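You operate a simulated robot arm through the tools that you are given. There is no shell and no other tool. Be economical: measure what you need, move in short steps, check, and stop when the job is done.

You are at the controls of a simulated robot arm. One attempt, no reset.

Task
Sand the old paint off the blue test bar.
Fine: push it up to the steel stop block first, which stays; the teal sander goes back in its place; the clean bar ends on the brown sensor sheet.

It is judged by the outcome, as a careful person would: the job done as asked, and still so three seconds after it is handed in. It fails if anything else is knocked over, pushed out of place, dropped, spilled or broken. Flat cloth is picked up by pressing the open fingertips on it (5 to 10 N) and closing them slowly along it; thin cloth reads only 2 to 8 mm in the jaws.

Robot
A 7-joint arm with a two-finger parallel gripper, fixed in place. Base frame: the origin is at the foot of the arm, x ahead of it, y to its left, z up. Lengths are in m, angles in rad, forces in N, time in s.
Its first joint turns from -2.897 to 2.897 rad. Payload 4.4 kg.
Tool frame: the origin (TCP) lies between the finger pads and is the grasp point; the fingertips stand 0.023 m ahead of it; z points along the fingers, y is the line along which they close. The gripper opens to 0.094 m. The fingers are 0.038 m wide and 0.01 m thick; the gripper's body (0.054 by 0.096 m) begins 0.039 m behind the TCP.
Orientation is that of the tool frame in the base frame, as [roll, pitch, yaw] about the fixed x, y, z axes, in that order (R = Rz(yaw) Ry(pitch) Rx(roll)). With the fingers straight down and closing along the base's y, the tool's x points along the base's -x, its y along +y and its z along -z.

Tools
- The arm moves only by the tool nudge_tool. Its arguments are lists of equal length, an entry for each row: "hand": the gripper command, from -1 (fully open) to 1 (shut), values between in proportion; "dp": the shift along the tool's x, y, z in m, a list of three; "rotation": the turn, a rotation vector about the tool's x, y, z in rad, a list of three. In form: {"hand": [hand, ...], "dp": [[dx, dy, dz], ...], "rotation": [[ax, ay, az], ...]}. A call has 1 to 10 rows; each row shifts and turns the commanded pose from where the row before left it, along the tool's axes as they then stand. A row lasts 0.2 s, in which the tool goes at most 0.05 m and 0.15 rad; a call with a longer step from one row to the next is refused whole, and so is a gripper value outside its range. A pose out of reach is approached as far as the arm can. The call stops where the force on the tool passes 90 N (or 10 N more than at its start, if that is more) or the arm is blocked; 0.2 s more then pass. The fingers move at their own pace (about 0.072 m/s each) and stop on an object; they squeeze with about 31 N. The grip force told is the motor's: it shows also when the fingers shut on nothing. Time passes only in rows, and 0.2 s behind the last, so rows that do not move let the fingers close. The reply holds the time, the measured pose of the TCP, the force on the tool along the base axes, the opening and the grip force, in the units named above and with some noise.
- Cameras (640 x 400 px; columns grow to the right, rows downward): "scene" is fixed at [0.0518, 0.4981, 1.3886]; the picture's right is [-0.31, -0.95, 0.00], its down [-0.30, 0.10, -0.95] and it looks along [0.90, -0.30, -0.31] (base axes); focal length 365 px, centre (320, 200). "wrist" rides on the gripper at [0.086, 0.016, -0.075] in the tool frame; the picture's right is [-0.18, 0.98, 0.00], its down [-0.58, -0.11, -0.81] and it looks along [-0.79, -0.15, 0.59] (tool axes); focal length 243 px, centre (320, 200). There is no depth. A picture from a camera that has moved, and an enlarged one, comes with that camera's place and axes in the base frame and with its lens.
- camera(camera): a new picture of that camera. The clock stands still meanwhile.
- inspect(camera, box): a new picture of the part [left, top, right, bottom] of that camera's present view, enlarged. The clock stands still meanwhile.
- close_job(): hands the job in; it is judged then, once.

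Go step by step. Nothing tells you positions but the pictures and the camera data: compare them with the known pose of the tool, close in by small moves and look again before you grip or let go. The budget is 120 turns and 68 pictures, counting those below and the enlarged ones. Unless the task says otherwise, let go and move clear before handing in, and close with one line.

The tools are called after "Request:" as name(argument=value, ...) on one line, values as JSON. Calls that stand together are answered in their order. nudge_tool: Moves the arm, as the interface text tells. Its arguments: {"type":"object","properties":{"hand":{"type":"array","items":{"type":"number"}},"dp":{"type":"array","items":{"type":"array","items":{"type":"number"}}},"rotation":{"type":"array","items":{"type":"array","items":{"type":"number"}}}},"required":["hand","dp","rotation"]} The other tools are called the same way: camera (camera) takes a picture; inspect (camera, box) takes an enlarged picture of a part of a camera's view; close_job () hands the job in.

At the start:

```text
time_s: 0.0
tcp_pos: [0.7114, 0.445, 1.1335]
ee_rot: [-3.141, -0.001, -3.139]
force: [0.1, -0.1, 0.2]
grip_width: 0.0942
gripper_force: 0.2
```

scene: 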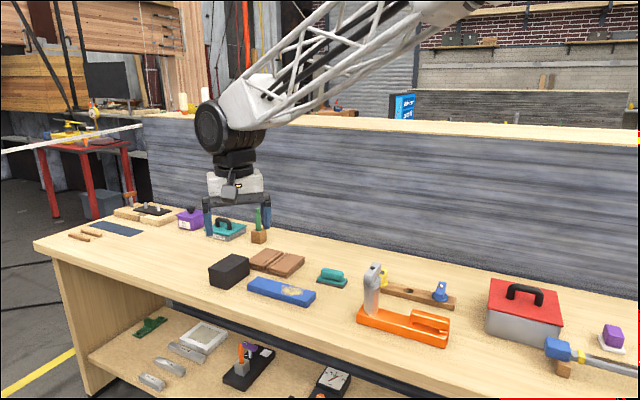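
wrist: 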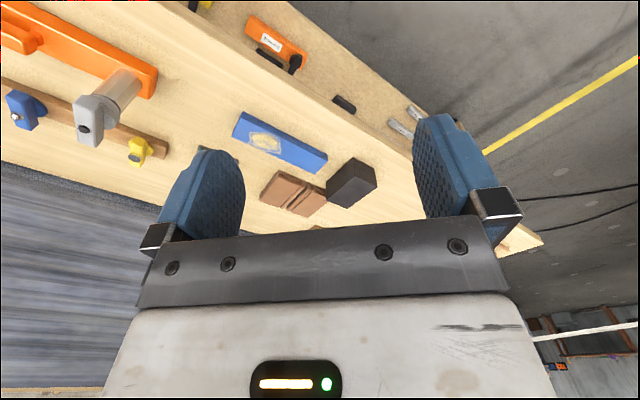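

I see a blue bar with a worn paint patch next to a black block, brown sheets behind it, and two teal items. I'll enlarge the picture to tell them apart.

Request:
inspect(camera="scene", box=[190, 220, 370, 332])

Request:
inspect(camera="scene", box=[60, 180, 280, 318])

Request:
inspect(camera="wrist", box=[200, 80, 420, 218])

```text
3.56 times, centred on (280, 276) of scene
camera zoom: at [0.0518, 0.4981, 1.3886], right [-0.31, -0.95, 0.0], down [-0.3, 0.1, -0.95], along [0.9, -0.3, -0.31], focal length 1298 px, centre (462, -70)
```

zoom: 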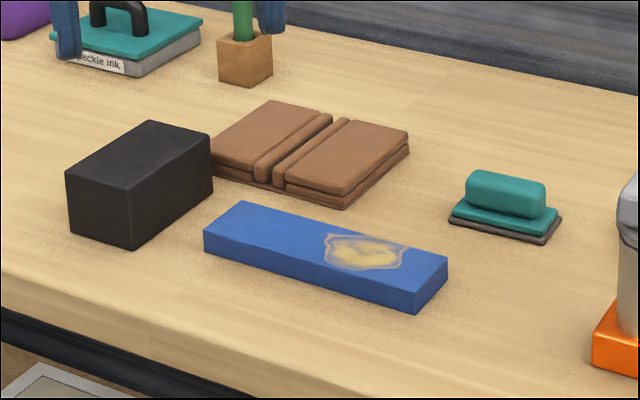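

```text
2.90 times, centred on (170, 249) of scene
camera zoom: at [0.0518, 0.4981, 1.3886], right [-0.31, -0.95, 0.0], down [-0.3, 0.1, -0.95], along [0.9, -0.3, -0.31], focal length 1058 px, centre (755, 58)
```

zoom: 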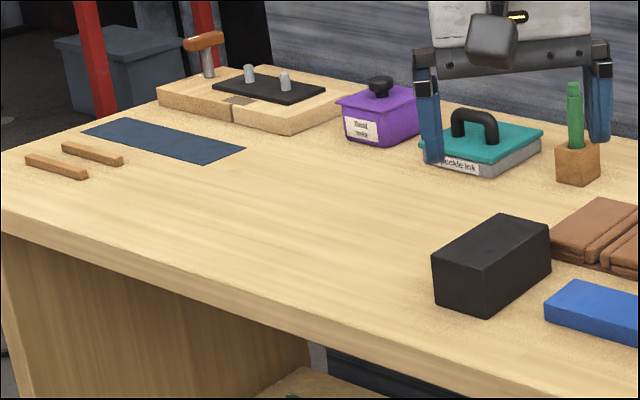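

```text
2.90 times, centred on (310, 149) of wrist
camera zoom: at [0.6253, 0.4615, 1.2103], right [0.18, 0.98, 0.0], down [0.58, -0.11, 0.81], along [0.79, -0.15, -0.59], focal length 703 px, centre (349, 348)
```

zoom: 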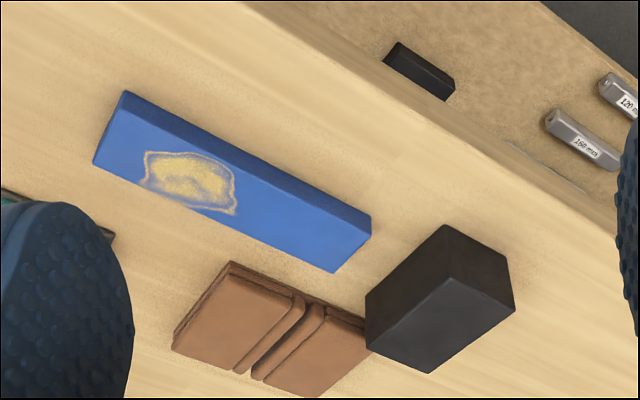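

The bar lies parallel to the table's front edge, at about 45° in base axes, near (0.91, 0.34). The small teal block with the grey sole, near (0.94, 0.17), is the sander. I'll move over there at a safe height and turn the tool to line up with it.

Request:
nudge_tool(hand=[-1, -1, -1, -1, -1, -1], dp=[[-0.02, -0.042, 0], [-0.02, -0.042, 0], [-0.02, -0.042, 0], [-0.02, -0.042, 0], [-0.02, -0.042, 0], [-0.02, -0.042, 0]], rotation=[[0, 0, 0], [0, 0, 0], [0, 0, 0], [0, 0, 0], [0, 0, 0], [0, 0, 0]])

Request:
nudge_tool(hand=[-1, -1, -1, -1, -1, -1], dp=[[0, 0, 0], [0, 0, 0], [0, 0, 0], [0, 0, 0], [0, 0, 0], [0, 0, 0]], rotation=[[0, 0, -0.131], [0, 0, -0.131], [0, 0, -0.131], [0, 0, -0.131], [0, 0, -0.131], [0, 0, -0.131]])

Request:
camera(camera="wrist")

Request:
camera(camera="scene")

```text
time_s: 1.4
tcp_pos: [0.8316, 0.1933, 1.1363]
ee_rot: [-3.141, 0.0, -3.14]
force: [0.8, -0.8, -0.7]
grip_width: 0.0938
gripper_force: 0.0
```

```text
time_s: 2.8
tcp_pos: [0.833, 0.1927, 1.1348]
ee_rot: [3.14, 0.0, -2.353]
force: [0.2, 0.2, -0.8]
grip_width: 0.0939
gripper_force: 0.2
```

```text
62 pictures are left
camera wrist: at [0.7596, 0.1434, 1.2104], right [-0.57, 0.82, 0.0], down [0.49, 0.34, 0.81], along [0.66, 0.46, -0.59], focal length 243 px, centre (320, 200)
```

wrist: 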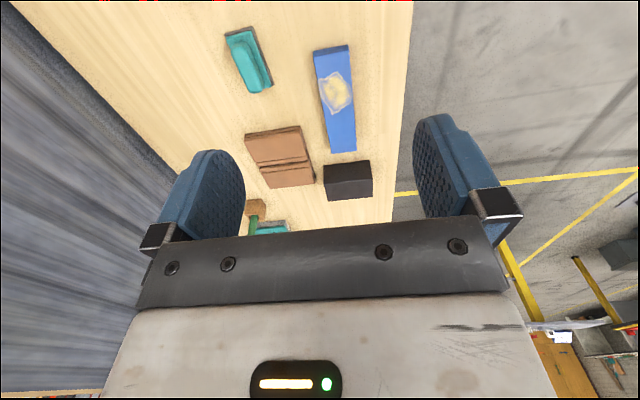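

```text
61 pictures are left
```

scene: 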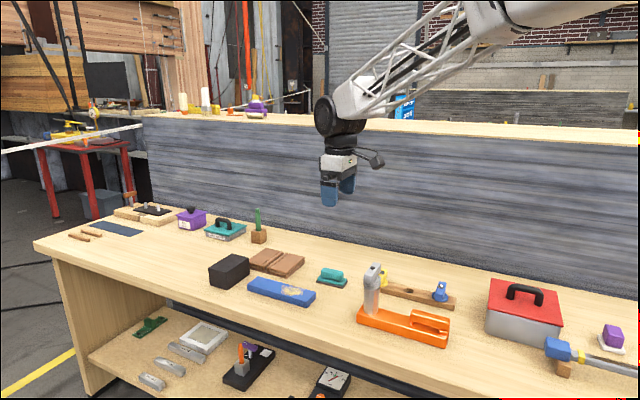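

The view agrees with the layout: sander near (0.96, 0.155), bar and block lined up along the tool's x. I'll close in above the sander and measure again.

Request:
nudge_tool(hand=[-1, -1, -1, -1], dp=[[-0.013, -0.025, 0.035], [-0.013, -0.025, 0.035], [-0.013, -0.025, 0.035], [-0.013, -0.025, 0.035]], rotation=[[0, 0, 0], [0, 0, 0], [0, 0, 0], [0, 0, 0]])

Request:
camera(camera="wrist")

Request:
inspect(camera="scene", box=[230, 190, 390, 290])

```text
time_s: 3.8
tcp_pos: [0.9407, 0.1595, 0.9953]
ee_rot: [-3.141, 0.001, -2.354]
force: [-0.3, 0.7, 1.9]
grip_width: 0.0939
gripper_force: 0.1
```

```text
60 pictures are left
camera wrist: at [0.8671, 0.1109, 1.0714], right [-0.57, 0.82, 0.0], down [0.49, 0.33, 0.81], along [0.67, 0.46, -0.59], focal length 243 px, centre (320, 200)
```

wrist: 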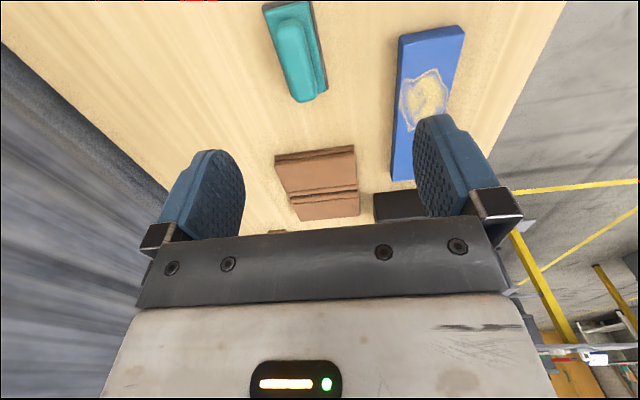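

```text
4.00 times, centred on (310, 240) of scene
camera zoom: at [0.0518, 0.4981, 1.3886], right [-0.31, -0.95, 0.0], down [-0.3, 0.1, -0.95], along [0.9, -0.3, -0.31], focal length 1460 px, centre (360, 40)
```

zoom: 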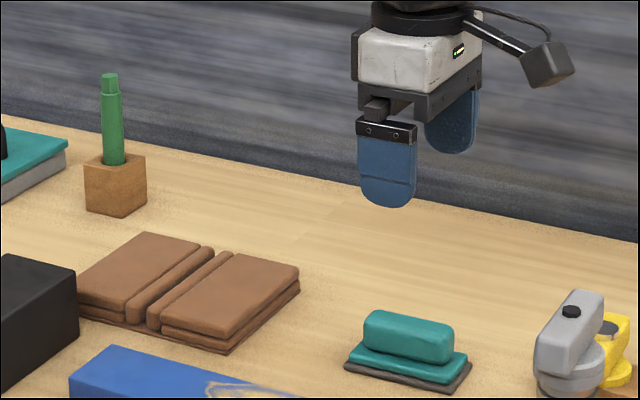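

The sander is lined up with the tool axes and sits about 25 mm to the side of the TCP. I'll shift sideways, lower a bit and zoom in.

Request:
nudge_tool(hand=[-1, -1], dp=[[0, -0.012, 0.035], [0, -0.012, 0.035]], rotation=[[0, 0, 0], [0, 0, 0]])

Request:
inspect(camera="wrist", box=[180, 0, 500, 200])

Request:
inspect(camera="scene", box=[260, 210, 420, 310])

```text
time_s: 4.4
tcp_pos: [0.9564, 0.1424, 0.9268]
ee_rot: [-3.14, 0.002, -2.353]
force: [0.3, 0.3, 1.7]
grip_width: 0.0942
gripper_force: 0.0
```

```text
2.00 times, centred on (340, 100) of wrist
camera zoom: at [0.8849, 0.0936, 1.0021], right [-0.57, 0.82, 0.0], down [0.49, 0.33, 0.81], along [0.67, 0.46, -0.59], focal length 485 px, centre (280, 400)
```

zoom: 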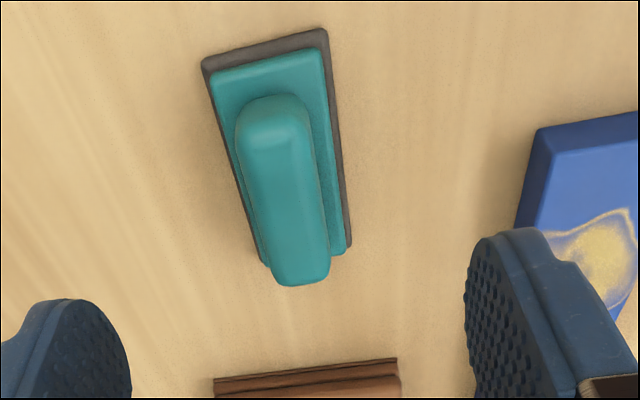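

```text
4.00 times, centred on (340, 260) of scene
camera zoom: at [0.0518, 0.4981, 1.3886], right [-0.31, -0.95, 0.0], down [-0.3, 0.1, -0.95], along [0.9, -0.3, -0.31], focal length 1460 px, centre (240, -40)
```

zoom: 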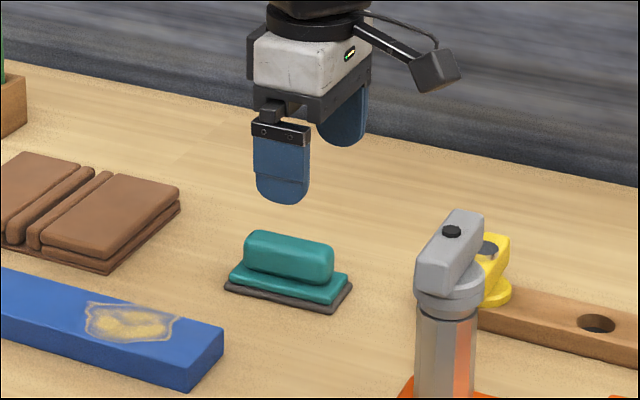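

The table is at about z = 0.80. The sander's centre is about 21 mm ahead along -x tool, with its handle top near 0.845. I'll move over it and go down with the fingers either side of the handle.

Request:
nudge_tool(hand=[-1, -1, -1], dp=[[-0.02, 0, 0], [0, 0, 0.025], [0, 0, 0.025]], rotation=[[0, 0, 0], [0, 0, 0], [0, 0, 0]])

Request:
inspect(camera="wrist", box=[180, 0, 500, 200])

Request:
inspect(camera="scene", box=[260, 210, 420, 310])

```text
time_s: 5.2
tcp_pos: [0.9716, 0.1562, 0.8747]
ee_rot: [-3.14, 0.001, -2.354]
force: [0.4, -0.6, 1.1]
grip_width: 0.0941
gripper_force: 0.0
```

```text
2.00 times, centred on (340, 100) of wrist
camera zoom: at [0.8985, 0.1071, 0.9497], right [-0.57, 0.82, 0.0], down [0.49, 0.33, 0.81], along [0.67, 0.46, -0.59], focal length 485 px, centre (280, 400)
```

zoom: 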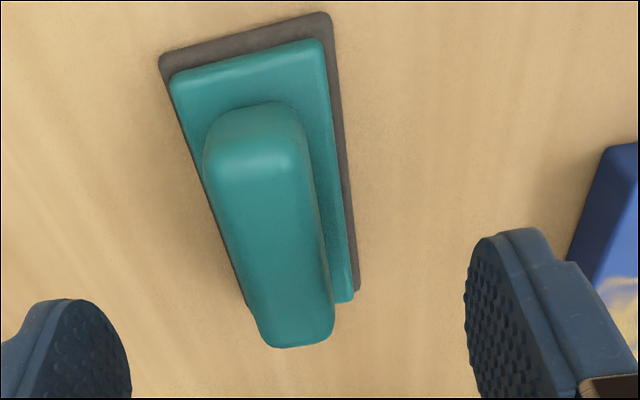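

```text
4.00 times, centred on (340, 260) of scene
camera zoom: at [0.0518, 0.4981, 1.3886], right [-0.31, -0.95, 0.0], down [-0.3, 0.1, -0.95], along [0.9, -0.3, -0.31], focal length 1460 px, centre (240, -40)
```

zoom: 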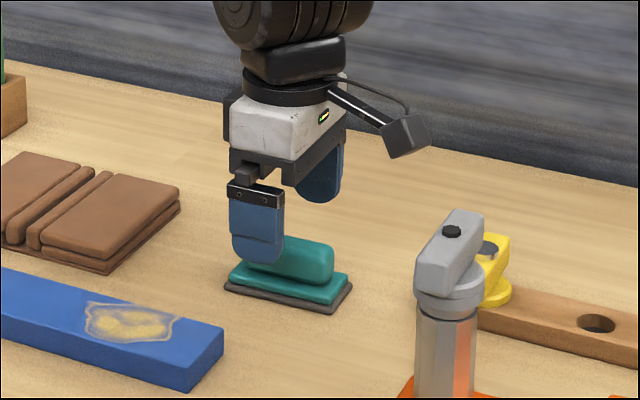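

The grip position over the sander is confirmed at TCP ≈ (0.972, 0.156). The bar has to go to the stop first, so I'll back off upward and move to the bar's near end. There I'll close the fingers and turn 90°, so the camera stays clear of the grey post.

Request:
nudge_tool(hand=[-1, -1, -1, 1, 1, 1, 1], dp=[[0, 0, -0.04], [0, 0, -0.045], [0, 0, 0], [0.004, 0.031, 0], [0.004, 0.031, 0], [0.004, 0.031, 0], [0.004, 0.03, 0]], rotation=[[0, 0, 0], [0, 0, 0], [0, 0, 0], [0, 0, 0], [0, 0, 0], [0, 0, 0], [0, 0, 0]])

Request:
nudge_tool(hand=[1, 1, 1, 1, 1, 1, 1, 1, 1, 1], dp=[[0, 0, 0], [0, 0, 0], [0, 0, 0], [0, 0, 0], [0, 0, 0], [0, 0, 0], [0, 0, 0], [0, 0, 0], [0, 0, 0], [0, 0, 0]], rotation=[[0, 0, 0.143], [0, 0, 0.143], [0, 0, 0.143], [0, 0, 0.143], [0, 0, 0.143], [0, 0, 0.143], [0, 0, 0.143], [0, 0, 0.143], [0, 0, 0.143], [0, 0, 0.143]])

Request:
nudge_tool(hand=[1, 1], dp=[[0, 0, 0.03], [0, 0, 0.02]], rotation=[[0, 0, 0.141], [0, 0, 0]])

Request:
inspect(camera="scene", box=[200, 190, 400, 315])

Request:
camera(camera="wrist")

```text
time_s: 6.8
tcp_pos: [0.8732, 0.2315, 0.9594]
ee_rot: [3.141, -0.001, -2.353]
force: [0.1, 0.2, -0.3]
grip_width: 0.0
gripper_force: 30.9
```

```text
time_s: 9.0
tcp_pos: [0.8736, 0.2318, 0.9594]
ee_rot: [-3.141, 0.0, 2.497]
force: [0.1, 0.6, 0.9]
grip_width: 0.0
gripper_force: 31.1
```

```text
time_s: 9.6
tcp_pos: [0.8726, 0.2318, 0.9094]
ee_rot: [3.14, 0.0, 2.356]
force: [0.3, 0.4, -0.2]
grip_width: 0.0
gripper_force: 31.5
```

```text
3.20 times, centred on (300, 252) of scene
camera zoom: at [0.0518, 0.4981, 1.3886], right [-0.31, -0.95, 0.0], down [-0.3, 0.1, -0.95], along [0.9, -0.3, -0.31], focal length 1168 px, centre (384, 32)
```

zoom: 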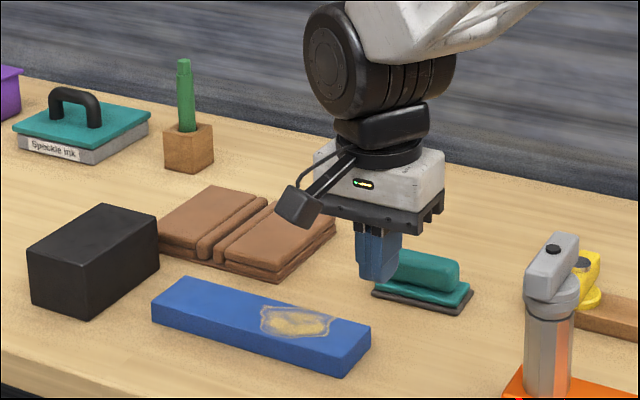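

```text
53 pictures are left
camera wrist: at [0.8224, 0.3048, 0.9853], right [0.82, 0.57, 0.0], down [0.33, -0.49, 0.81], along [0.46, -0.66, -0.59], focal length 243 px, centre (320, 200)
```

wrist: 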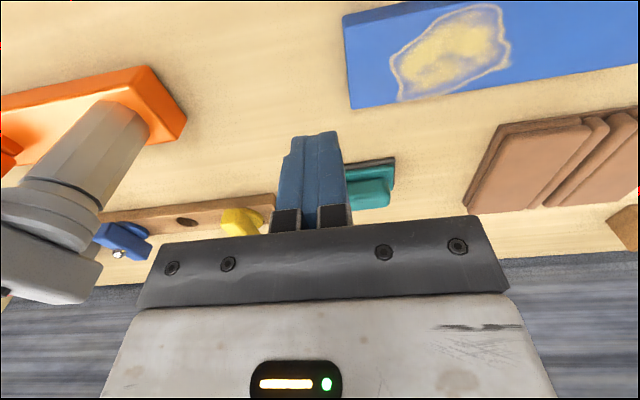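

The bar's end is about 9 mm ahead of the closed fingers, with its centre 8 mm toward the front. I'll shift over, go down to 7 mm above the table and push in short steps along +y tool.

Request:
nudge_tool(hand=[1, 1, 1], dp=[[0.008, -0.003, 0.0], [0, 0, 0.04], [0, 0, 0.038]], rotation=[[0, 0, 0], [0, 0, 0], [0, 0, 0]])

Request:
nudge_tool(hand=[1, 1, 1, 1, 1, 1], dp=[[0, 0.008, 0], [0, 0.008, 0], [0, 0.008, 0], [0, 0.008, 0], [0, 0.008, 0], [0, 0.005, 0]], rotation=[[0, 0, 0], [0, 0, 0], [0, 0, 0], [0, 0, 0], [0, 0, 0], [0, 0, 0]])

Request:
inspect(camera="scene", box=[200, 190, 400, 315])

```text
time_s: 10.4
tcp_pos: [0.8642, 0.2359, 0.8302]
ee_rot: [3.141, 0.0, 2.359]
force: [0.4, 0.3, 0.3]
grip_width: 0.0001
gripper_force: 30.9
```

```text
time_s: 11.8
tcp_pos: [0.8962, 0.2671, 0.8301]
ee_rot: [-3.14, 0.001, 2.358]
force: [-4.7, -3.7, -1.5]
grip_width: 0.0003
gripper_force: 31.2
```

```text
3.20 times, centred on (300, 252) of scene
camera zoom: at [0.0518, 0.4981, 1.3886], right [-0.31, -0.95, 0.0], down [-0.3, 0.1, -0.95], along [0.9, -0.3, -0.31], focal length 1168 px, centre (384, 32)
```

zoom: 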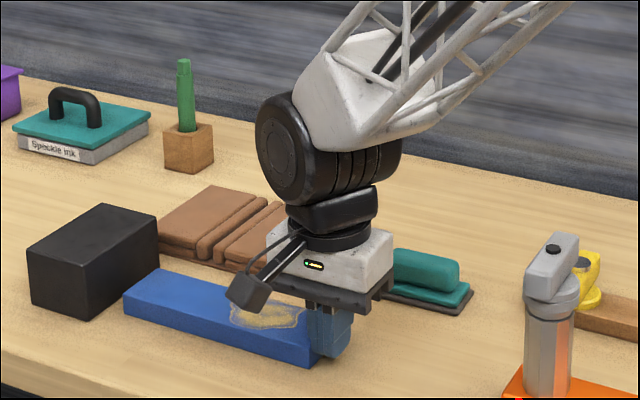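

The bar slides straight with about 6 N of friction, and roughly 25–29 mm of gap remains. I'll carry on in smaller steps and watch for the contact force.

Request:
nudge_tool(hand=[1, 1, 1, 1, 1], dp=[[0, 0.005, 0], [0, 0.005, 0], [0, 0.005, 0], [0, 0.003, 0], [0, 0.002, 0]], rotation=[[0, 0, 0], [0, 0, 0], [0, 0, 0], [0, 0, 0], [0, 0, 0]])

Request:
inspect(camera="scene", box=[200, 240, 320, 315])

```text
time_s: 13.0
tcp_pos: [0.9098, 0.2812, 0.8333]
ee_rot: [-3.142, 0.0, 2.358]
force: [-15.8, -18.6, 8.6]
grip_width: 0.0
gripper_force: 30.9
```

```text
5.33 times, centred on (260, 278) of scene
camera zoom: at [0.0518, 0.4981, 1.3886], right [-0.31, -0.95, 0.0], down [-0.3, 0.1, -0.95], along [0.9, -0.3, -0.31], focal length 1946 px, centre (640, -213)
```

zoom: 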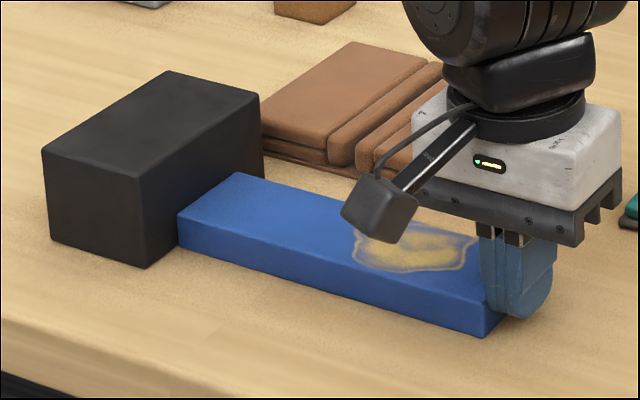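

The contact force rose to about 24 N. The bar sits against the block and the block hasn't moved. I'll back off, rise, turn back and test the reach above the paint patch.

Request:
nudge_tool(hand=[1, 1, 1, 1], dp=[[0, -0.012, 0], [0, -0.006, -0.03], [0, 0, -0.05], [0, 0, -0.03]], rotation=[[0, 0, 0], [0, 0, 0], [0, 0, 0], [0, 0, 0]])

Request:
nudge_tool(hand=[1, 1, 1, 1, 1, 1, 1, 1, 1, 1], dp=[[0, 0, 0], [0, 0, 0], [0, 0, 0], [0, 0, 0], [0, 0, 0], [0, 0, 0], [0, 0, 0], [0, 0, 0], [0, 0, 0], [0, 0, 0]], rotation=[[0, 0, -0.143], [0, 0, -0.143], [0, 0, -0.143], [0, 0, -0.143], [0, 0, -0.143], [0, 0, -0.143], [0, 0, -0.143], [0, 0, -0.143], [0, 0, -0.143], [0, 0, -0.143]])

Request:
nudge_tool(hand=[1, 1, 1, 1, 1], dp=[[0, 0, 0], [-0.03, 0, 0], [-0.03, 0, 0], [-0.03, 0, 0], [0, 0, 0]], rotation=[[0, 0, -0.143], [0, 0, 0], [0, 0, 0], [0, 0, 0], [0, 0, 0]])

Request:
camera(camera="wrist")

```text
time_s: 14.0
tcp_pos: [0.8982, 0.2699, 0.9411]
ee_rot: [-3.14, 0.0, 2.357]
force: [0.3, 0.4, 0.0]
grip_width: 0.0002
gripper_force: 31.1
```

```text
time_s: 16.2
tcp_pos: [0.8983, 0.2693, 0.9415]
ee_rot: [3.14, 0.0, -2.492]
force: [0.7, 0.4, -0.5]
grip_width: 0.0001
gripper_force: 30.7
```

```text
time_s: 17.4
tcp_pos: [0.9613, 0.3319, 0.9425]
ee_rot: [-3.141, -0.001, -2.354]
force: [0.3, 0.1, 1.0]
grip_width: 0.0002
gripper_force: 31.3
```

```text
50 pictures are left
camera wrist: at [0.8891, 0.2831, 1.018], right [-0.57, 0.82, 0.0], down [0.49, 0.34, 0.81], along [0.66, 0.46, -0.59], focal length 243 px, centre (320, 200)
```

wrist: 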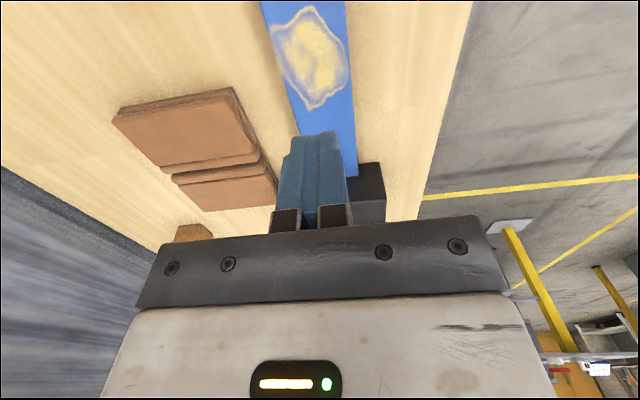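

I reached r = 1.02 at this height, and the patch centre is almost under the TCP. Next I'll test the reach at sanding height, with the fingertips still about 25 mm above the bar.

Request:
nudge_tool(hand=[1, 1, 1, 1], dp=[[0, 0, 0.035], [0, 0, 0.033], [-0.03, 0, 0], [0, 0, 0]], rotation=[[0, 0, 0], [0, 0, 0], [0, 0, 0], [0, 0, 0]])

Request:
inspect(camera="scene", box=[200, 190, 400, 315])

```text
time_s: 18.4
tcp_pos: [0.9836, 0.3542, 0.8751]
ee_rot: [3.141, -0.001, -2.352]
force: [0.3, 0.1, -0.6]
grip_width: 0.0002
gripper_force: 31.1
```

```text
3.20 times, centred on (300, 252) of scene
camera zoom: at [0.0518, 0.4981, 1.3886], right [-0.31, -0.95, 0.0], down [-0.3, 0.1, -0.95], along [0.9, -0.3, -0.31], focal length 1168 px, centre (384, 32)
```

zoom: 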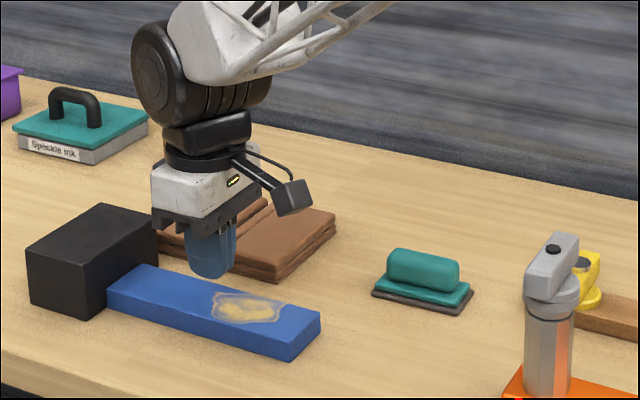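

Reach is fine. I'll go up and over to the sander with open fingers and down onto its handle.

Request:
nudge_tool(hand=[1, 1, -1, -1, -1, -1, -1, -1, -1, -1], dp=[[0, 0, -0.045], [0, 0, -0.045], [0.0298, -0.0268, 0], [0.0298, -0.0268, 0], [0.0298, -0.0268, 0], [0.0298, -0.0268, 0], [0.0298, -0.0268, 0], [0, 0, 0.045], [0, 0, 0.045], [0, 0, 0]], rotation=[[0, 0, 0], [0, 0, 0], [0, 0, 0], [0, 0, 0], [0, 0, 0], [0, 0, 0], [0, 0, 0], [0, 0, 0], [0, 0, 0], [0, 0, 0]])

Request:
inspect(camera="wrist", box=[180, 0, 500, 200])

```text
time_s: 20.6
tcp_pos: [0.9735, 0.1545, 0.8747]
ee_rot: [-3.141, -0.001, -2.354]
force: [-0.2, 0.1, -0.3]
grip_width: 0.0939
gripper_force: 0.1
```

```text
2.00 times, centred on (340, 100) of wrist
camera zoom: at [0.9015, 0.1039, 0.9499], right [-0.57, 0.82, 0.0], down [0.49, 0.34, 0.81], along [0.66, 0.46, -0.59], focal length 485 px, centre (280, 400)
```

zoom: 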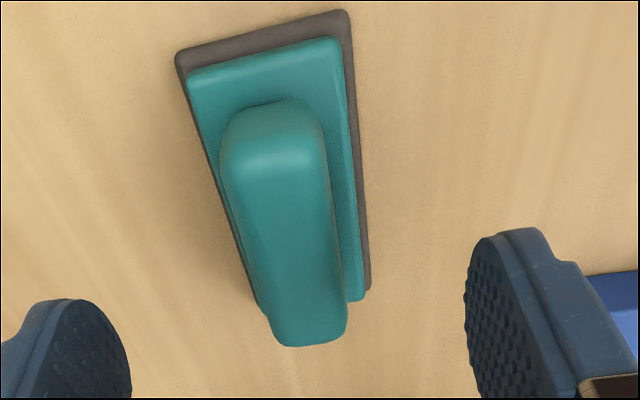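

It's centred, so I'll lower the last 28 mm and close on the handle.

Request:
nudge_tool(hand=[-1, -1, -1], dp=[[0, 0, 0.014], [0, 0, 0.013], [0, 0, 0]], rotation=[[0, 0, 0], [0, 0, 0], [0, 0, 0]])

Request:
inspect(camera="scene", box=[280, 220, 400, 295])

```text
time_s: 21.4
tcp_pos: [0.9742, 0.1534, 0.8489]
ee_rot: [-3.141, 0.0, -2.354]
force: [0.5, 0.0, -0.5]
grip_width: 0.0937
gripper_force: 0.1
```

```text
5.33 times, centred on (340, 258) of scene
camera zoom: at [0.0518, 0.4981, 1.3886], right [-0.31, -0.95, 0.0], down [-0.3, 0.1, -0.95], along [0.9, -0.3, -0.31], focal length 1946 px, centre (213, -107)
```

zoom: 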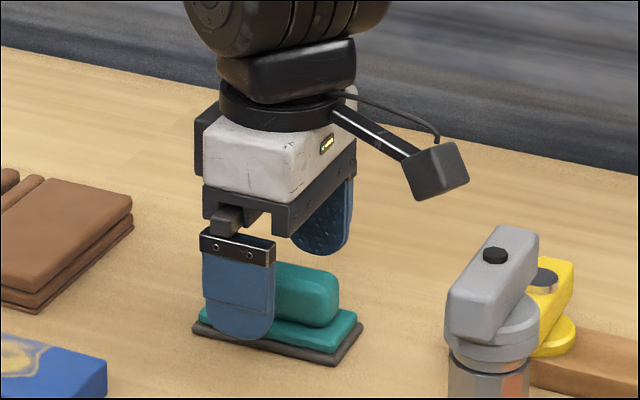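

Request:
nudge_tool(hand=[1, 1, 1, 1, 1], dp=[[0, 0, 0], [0, 0, 0], [0, 0, 0], [0, 0, 0], [0, 0, 0]], rotation=[[0, 0, 0], [0, 0, 0], [0, 0, 0], [0, 0, 0], [0, 0, 0]])

Request:
inspect(camera="scene", box=[280, 220, 400, 295])

Request:
inspect(camera="wrist", box=[180, 0, 500, 200])

```text
time_s: 22.6
tcp_pos: [0.9735, 0.1536, 0.848]
ee_rot: [3.141, 0.0, -2.353]
force: [0.0, 0.2, 0.4]
grip_width: 0.0252
gripper_force: 30.6
```

```text
5.33 times, centred on (340, 258) of scene
camera zoom: at [0.0518, 0.4981, 1.3886], right [-0.31, -0.95, 0.0], down [-0.3, 0.1, -0.95], along [0.9, -0.3, -0.31], focal length 1946 px, centre (213, -107)
```

zoom: 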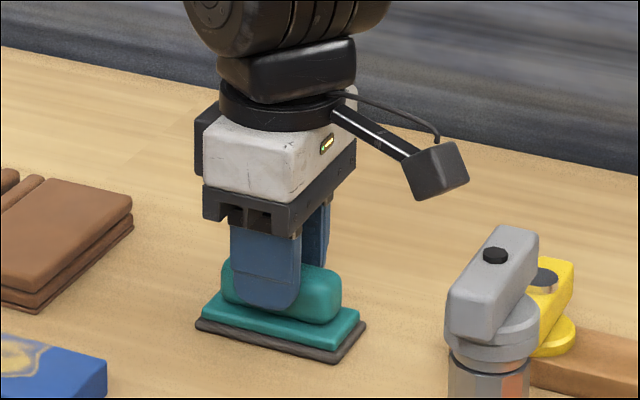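

```text
2.00 times, centred on (340, 100) of wrist
camera zoom: at [0.9013, 0.1041, 0.9231], right [-0.57, 0.82, 0.0], down [0.49, 0.34, 0.81], along [0.66, 0.46, -0.59], focal length 485 px, centre (280, 400)
```

zoom: 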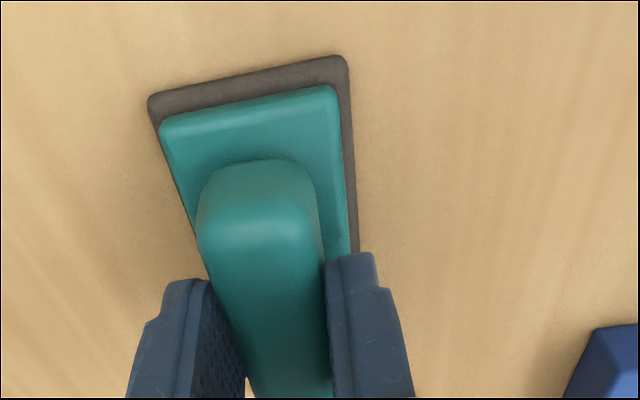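

The grip is firm on the handle (25 mm). I'll lift and carry the sander over the paint patch.

Request:
nudge_tool(hand=[1, 1, 1, 1, 1, 1, 1], dp=[[0, 0, -0.035], [0, 0, -0.035], [-0.0301, 0.0326, 0], [-0.0301, 0.0326, 0], [-0.0301, 0.0326, 0], [-0.0301, 0.0326, 0], [0, 0, 0.03]], rotation=[[0, 0, 0], [0, 0, 0], [0, 0, 0], [0, 0, 0], [0, 0, 0], [0, 0, 0], [0, 0, 0]])

Request:
inspect(camera="scene", box=[200, 215, 360, 315])

Request:
inspect(camera="wrist", box=[180, 0, 500, 200])

```text
time_s: 24.2
tcp_pos: [0.9638, 0.3322, 0.8864]
ee_rot: [-3.141, 0.001, -2.353]
force: [0.9, 0.3, -0.9]
grip_width: 0.0255
gripper_force: 30.8
```

```text
4.00 times, centred on (280, 265) of scene
camera zoom: at [0.0518, 0.4981, 1.3886], right [-0.31, -0.95, 0.0], down [-0.3, 0.1, -0.95], along [0.9, -0.3, -0.31], focal length 1460 px, centre (480, -60)
```

zoom: 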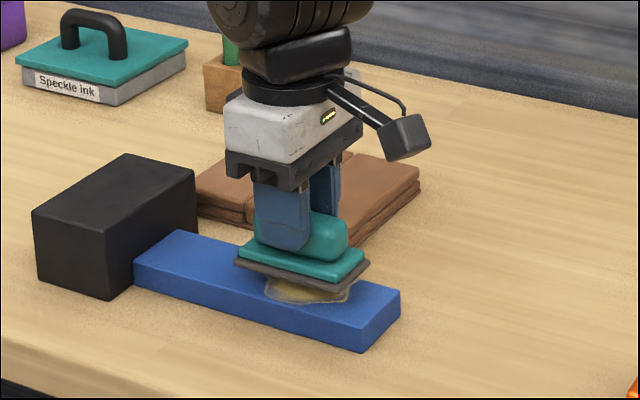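

```text
2.00 times, centred on (340, 100) of wrist
camera zoom: at [0.8919, 0.2822, 0.9628], right [-0.57, 0.82, 0.0], down [0.49, 0.34, 0.81], along [0.66, 0.46, -0.59], focal length 485 px, centre (280, 400)
```

zoom: 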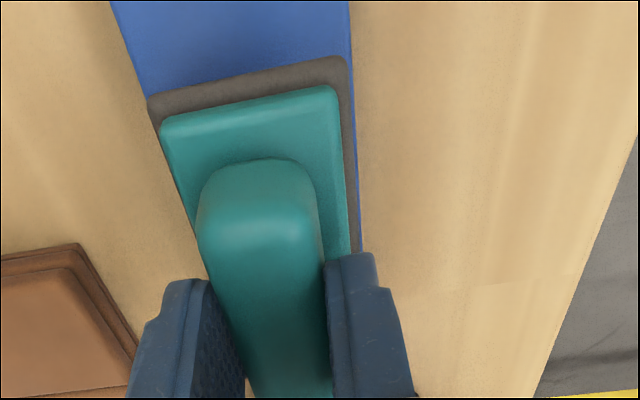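

The sander is aligned over the bar. I'll lower it in small steps until I feel contact.

Request:
nudge_tool(hand=[1, 1, 1], dp=[[0, 0, 0.004], [0, 0, 0.003], [0, 0, 0.002]], rotation=[[0, 0, 0], [0, 0, 0], [0, 0, 0]])

```text
time_s: 25.0
tcp_pos: [0.9648, 0.3317, 0.8773]
ee_rot: [3.141, 0.001, -2.354]
force: [-0.2, -0.6, -0.8]
grip_width: 0.0253
gripper_force: 31.3
```

Request:
nudge_tool(hand=[1, 1, 1], dp=[[0, 0, 0.002], [0, 0, 0.002], [0, 0, 0.001]], rotation=[[0, 0, 0], [0, 0, 0], [0, 0, 0]])

```text
time_s: 25.8
tcp_pos: [0.9656, 0.3307, 0.8733]
ee_rot: [-3.141, 0.0, -2.353]
force: [-0.4, 0.4, -1.1]
grip_width: 0.0254
gripper_force: 30.8
```

No contact yet, so I'll go lower.

Request:
nudge_tool(hand=[1, 1, 1], dp=[[0, 0, 0.002], [0, 0, 0.001], [0, 0, 0]], rotation=[[0, 0, 0], [0, 0, 0], [0, 0, 0]])

```text
time_s: 26.6
tcp_pos: [0.9651, 0.3312, 0.8701]
ee_rot: [3.141, 0.0, -2.353]
force: [0.8, -0.5, 0.2]
grip_width: 0.0252
gripper_force: 31.0
```

Request:
nudge_tool(hand=[1, 1, 1], dp=[[0, 0, 0.002], [0, 0, 0.001], [0, 0, 0]], rotation=[[0, 0, 0], [0, 0, 0], [0, 0, 0]])

Request:
inspect(camera="scene", box=[230, 245, 310, 295])

```text
time_s: 27.4
tcp_pos: [0.9657, 0.3317, 0.8699]
ee_rot: [-3.139, 0.003, -2.353]
force: [-6.4, 1.3, 33.8]
grip_width: 0.0252
gripper_force: 30.8
```

```text
8.00 times, centred on (270, 270) of scene
camera zoom: at [0.0518, 0.4981, 1.3886], right [-0.31, -0.95, 0.0], down [-0.3, 0.1, -0.95], along [0.9, -0.3, -0.31], focal length 2919 px, centre (720, -360)
```

zoom: 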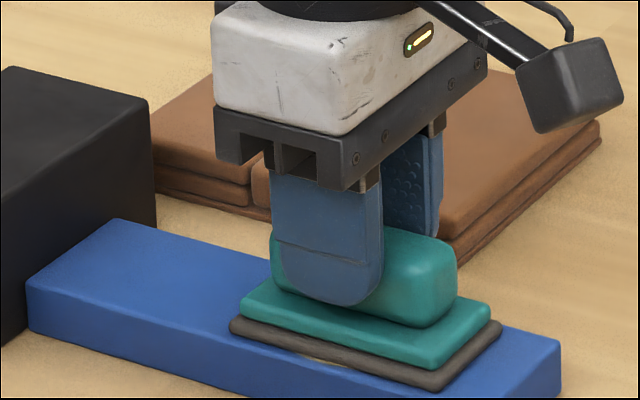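

Contact is at TCP z ≈ 0.870. I'll ease off to about 12 N and make one stroke toward the block and back.

Request:
nudge_tool(hand=[1, 1, 1, 1, 1, 1, 1], dp=[[0, 0, -0.0018], [-0.01, 0, 0], [-0.01, 0, 0], [-0.01, 0, 0], [0.01, 0, 0], [0.01, 0, 0], [0.01, 0, 0]], rotation=[[0, 0, 0], [0, 0, 0], [0, 0, 0], [0, 0, 0], [0, 0, 0], [0, 0, 0], [0, 0, 0]])

Request:
inspect(camera="scene", box=[200, 230, 330, 311])

```text
time_s: 29.0
tcp_pos: [0.965, 0.3316, 0.8687]
ee_rot: [-3.141, 0.003, -2.353]
force: [7.5, 7.7, 32.1]
grip_width: 0.0254
gripper_force: 30.8
```

```text
4.92 times, centred on (265, 270) of scene
camera zoom: at [0.0518, 0.4981, 1.3886], right [-0.31, -0.95, 0.0], down [-0.3, 0.1, -0.95], along [0.9, -0.3, -0.31], focal length 1797 px, centre (591, -147)
```

zoom: 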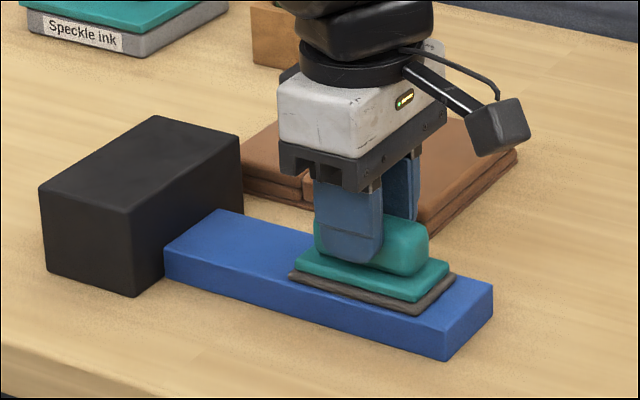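

The bar hasn't moved. I'll do more strokes over the full patch, covering both side edges, at slightly lower pressure.

Request:
nudge_tool(hand=[1, 1, 1, 1, 1, 1, 1, 1, 1, 1], dp=[[0, 0.003, -0.001], [-0.012, 0, 0], [-0.012, 0, 0], [-0.012, 0, 0], [0.012, 0, 0], [0.012, 0, 0], [0.012, 0, 0], [0.012, 0, 0], [0.012, 0, 0], [-0.012, 0, 0]], rotation=[[0, 0, 0], [0, 0, 0], [0, 0, 0], [0, 0, 0], [0, 0, 0], [0, 0, 0], [0, 0, 0], [0, 0, 0], [0, 0, 0], [0, 0, 0]])

Request:
nudge_tool(hand=[1, 1, 1, 1, 1, 1, 1, 1, 1, 1], dp=[[0, -0.006, 0], [-0.012, 0, 0], [-0.012, 0, 0], [-0.012, 0, 0], [-0.012, 0, 0], [0.012, 0, 0], [0.012, 0, 0], [0.012, 0, 0], [0.012, 0, 0], [0, 0.003, 0]], rotation=[[0, 0, 0], [0, 0, 0], [0, 0, 0], [0, 0, 0], [0, 0, 0], [0, 0, 0], [0, 0, 0], [0, 0, 0], [0, 0, 0], [0, 0, 0]])

Request:
nudge_tool(hand=[1, 1, 1, 1], dp=[[0, 0, -0.035], [0, 0, -0.035], [0.04, 0, 0], [0.04, 0, 0]], rotation=[[0, 0, 0], [0, 0, 0], [0, 0, 0], [0, 0, 0]])

Request:
inspect(camera="scene", box=[200, 230, 330, 311])

```text
time_s: 31.2
tcp_pos: [0.9531, 0.3241, 0.8692]
ee_rot: [3.141, -0.002, -2.352]
force: [-3.1, -3.4, 12.4]
grip_width: 0.0255
gripper_force: 31.4
```

```text
time_s: 33.4
tcp_pos: [0.9564, 0.3229, 0.8699]
ee_rot: [3.141, 0.0, -2.352]
force: [0.7, -1.1, 1.9]
grip_width: 0.0252
gripper_force: 30.8
```

```text
time_s: 34.4
tcp_pos: [0.8999, 0.2655, 0.9389]
ee_rot: [-3.14, 0.0, -2.353]
force: [0.1, 0.5, -1.9]
grip_width: 0.0252
gripper_force: 31.1
```

```text
4.92 times, centred on (265, 270) of scene
camera zoom: at [0.0518, 0.4981, 1.3886], right [-0.31, -0.95, 0.0], down [-0.3, 0.1, -0.95], along [0.9, -0.3, -0.31], focal length 1797 px, centre (591, -147)
```

zoom: 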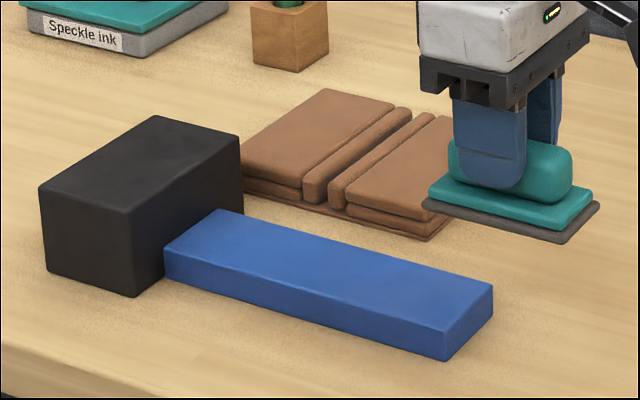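

The top of the bar is clean and the bar is still against the block. I'll carry the sander back to its place and stop just above the table.

Request:
nudge_tool(hand=[1, 1, 1, 1, 1, 1, 1], dp=[[0.0069, -0.0323, 0], [0.0069, -0.0323, 0], [0.0069, -0.0323, 0], [0.0068, -0.0321, 0], [0, 0, 0.04], [0, 0, 0.04], [0, 0, 0]], rotation=[[0, 0, 0], [0, 0, 0], [0, 0, 0], [0, 0, 0], [0, 0, 0], [0, 0, 0], [0, 0, 0]])

Request:
inspect(camera="wrist", box=[180, 0, 500, 200])

Request:
inspect(camera="scene", box=[280, 220, 400, 295])

```text
time_s: 36.0
tcp_pos: [0.973, 0.1551, 0.8597]
ee_rot: [-3.141, 0.002, -2.352]
force: [0.3, 0.1, -1.2]
grip_width: 0.0252
gripper_force: 31.2
```

```text
2.00 times, centred on (340, 100) of wrist
camera zoom: at [0.9011, 0.1057, 0.9344], right [-0.57, 0.82, 0.0], down [0.49, 0.34, 0.81], along [0.66, 0.46, -0.59], focal length 485 px, centre (280, 400)
```

zoom: 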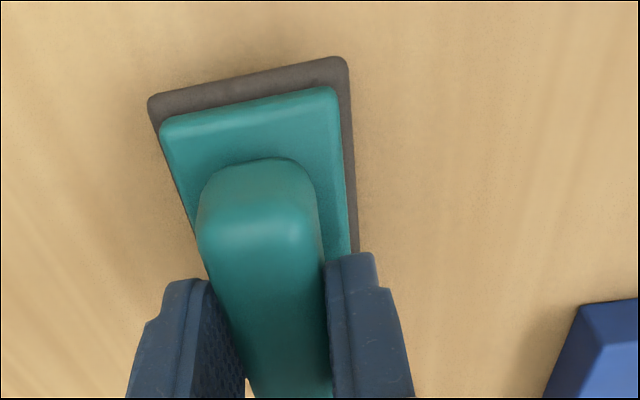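

```text
5.33 times, centred on (340, 258) of scene
camera zoom: at [0.0518, 0.4981, 1.3886], right [-0.31, -0.95, 0.0], down [-0.3, 0.1, -0.95], along [0.9, -0.3, -0.31], focal length 1946 px, centre (213, -107)
```

zoom: 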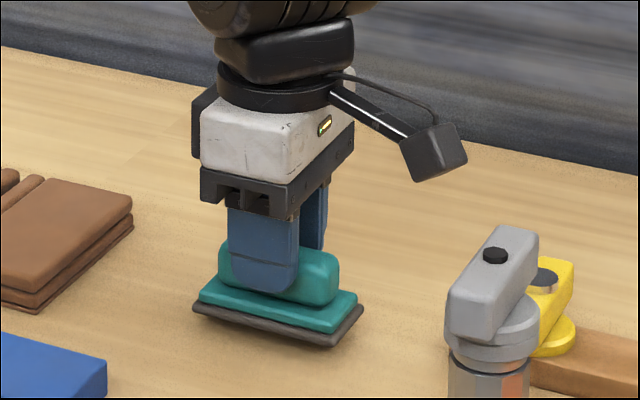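

No slip in the grip and it's 11 mm above the table. I'll lower to contact.

Request:
nudge_tool(hand=[1, 1, 1, 1], dp=[[0, 0, 0.006], [0, 0, 0.003], [0, 0, 0.002], [0, 0, 0.0005]], rotation=[[0, 0, 0], [0, 0, 0], [0, 0, 0], [0, 0, 0]])

```text
time_s: 37.0
tcp_pos: [0.9721, 0.1555, 0.8484]
ee_rot: [-3.14, 0.0, -2.353]
force: [0.2, 0.1, -1.4]
grip_width: 0.0255
gripper_force: 30.6
```

Request:
nudge_tool(hand=[1, 1], dp=[[0, 0, 0.001], [0, 0, 0.0007]], rotation=[[0, 0, 0], [0, 0, 0]])

```text
time_s: 37.6
tcp_pos: [0.9728, 0.1557, 0.848]
ee_rot: [-3.14, 0.003, -2.352]
force: [-4.3, -2.3, 14.0]
grip_width: 0.0253
gripper_force: 31.0
```

The sander is down on the table. I'll relieve the pressure, open fully, rise, and take a look.

Request:
nudge_tool(hand=[1, -1, -1, -1, -1, -1, -1], dp=[[0, 0, -0.0009], [0, 0, 0], [0, 0, 0], [0, 0, 0], [0, 0, 0], [0, 0, -0.04], [0, 0, -0.05]], rotation=[[0, 0, 0], [0, 0, 0], [0, 0, 0], [0, 0, 0], [0, 0, 0], [0, 0, 0], [0, 0, 0]])

Request:
camera(camera="scene")

Request:
inspect(camera="scene", box=[190, 220, 370, 332])

```text
time_s: 39.2
tcp_pos: [0.971, 0.1564, 0.9362]
ee_rot: [3.139, -0.002, -2.353]
force: [0.3, -0.5, -0.8]
grip_width: 0.0942
gripper_force: 0.1
```

```text
37 pictures are left
```

scene: 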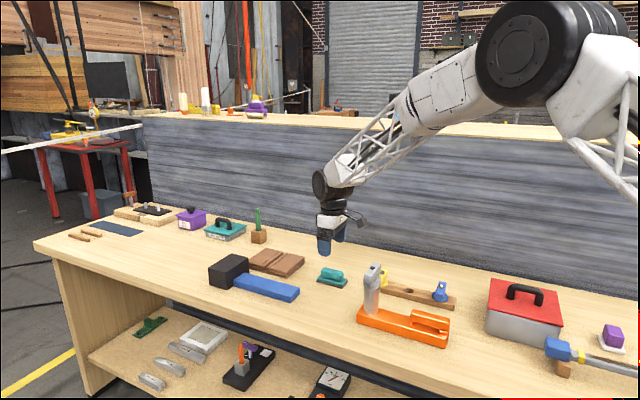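

```text
3.56 times, centred on (280, 276) of scene
camera zoom: at [0.0518, 0.4981, 1.3886], right [-0.31, -0.95, 0.0], down [-0.3, 0.1, -0.95], along [0.9, -0.3, -0.31], focal length 1298 px, centre (462, -70)
```

zoom: 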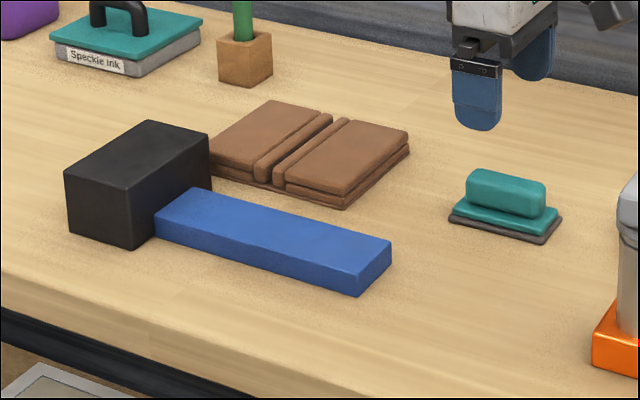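

The sander is back exactly where it was. The folded brown sheet is centred near (1.13, 0.29), at r ≈ 1.1 to 1.16. I'll try that reach with an empty gripper first.

Request:
nudge_tool(hand=[-1, -1, -1, -1, -1], dp=[[-0.04, 0, 0], [-0.04, 0, 0], [-0.04, 0.002, 0], [-0.04, 0.001, 0], [0, 0, 0]], rotation=[[0, 0, 0], [0, 0, 0], [0, 0, 0], [0, 0, 0], [0, 0, 0]])

Request:
nudge_tool(hand=[-1, -1, -1], dp=[[0, 0, 0.035], [0, 0, 0.035], [0, 0, 0]], rotation=[[0, 0, 0], [0, 0, 0], [0, 0, 0]])

Request:
inspect(camera="scene", box=[200, 190, 400, 315])

Request:
camera(camera="wrist")

```text
time_s: 40.4
tcp_pos: [1.0833, 0.2725, 0.9366]
ee_rot: [3.141, 0.0, -2.353]
force: [-0.8, -0.2, -0.6]
grip_width: 0.0943
gripper_force: 0.0
```

```text
time_s: 41.2
tcp_pos: [1.0822, 0.2712, 0.8657]
ee_rot: [3.141, 0.001, -2.353]
force: [0.8, -1.3, 0.8]
grip_width: 0.0943
gripper_force: 0.0
```

```text
3.20 times, centred on (300, 252) of scene
camera zoom: at [0.0518, 0.4981, 1.3886], right [-0.31, -0.95, 0.0], down [-0.3, 0.1, -0.95], along [0.9, -0.3, -0.31], focal length 1168 px, centre (384, 32)
```

zoom: 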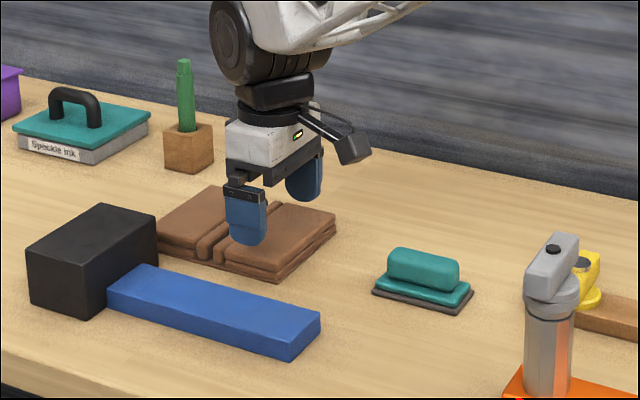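

```text
34 pictures are left
camera wrist: at [1.0097, 0.2214, 0.9417], right [-0.57, 0.82, 0.0], down [0.49, 0.34, 0.81], along [0.66, 0.46, -0.59], focal length 243 px, centre (320, 200)
```

wrist: 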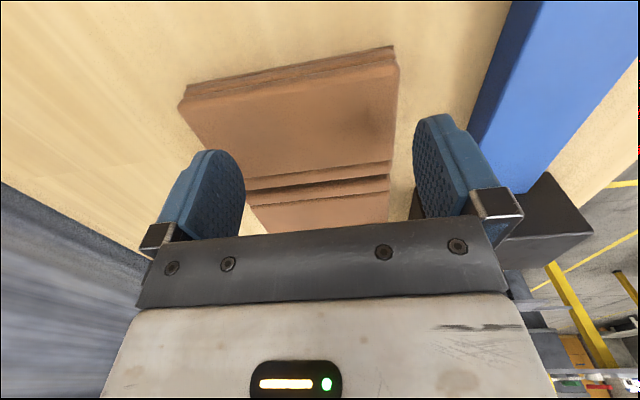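

It reaches easily. The sheet's centre is about 55 mm further along at (1.13, 0.30), and I want to grip the bar at its centre. I'll test that placing point too.

Request:
nudge_tool(hand=[-1, -1, -1, -1, -1], dp=[[0, 0, -0.03], [-0.027, -0.008, 0], [-0.026, -0.008, 0], [0, 0, 0.025], [0, 0, 0]], rotation=[[0, 0, 0], [0, 0, 0], [0, 0, 0], [0, 0, 0], [0, 0, 0]])

Request:
inspect(camera="scene", box=[200, 190, 400, 315])

```text
time_s: 42.4
tcp_pos: [1.1322, 0.2976, 0.8708]
ee_rot: [-3.14, 0.0, -2.354]
force: [-0.2, 0.2, 0.0]
grip_width: 0.0938
gripper_force: 0.1
```

```text
3.20 times, centred on (300, 252) of scene
camera zoom: at [0.0518, 0.4981, 1.3886], right [-0.31, -0.95, 0.0], down [-0.3, 0.1, -0.95], along [0.9, -0.3, -0.31], focal length 1168 px, centre (384, 32)
```

zoom: 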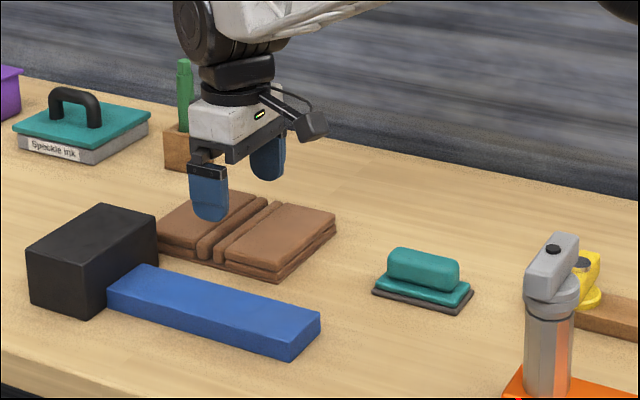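

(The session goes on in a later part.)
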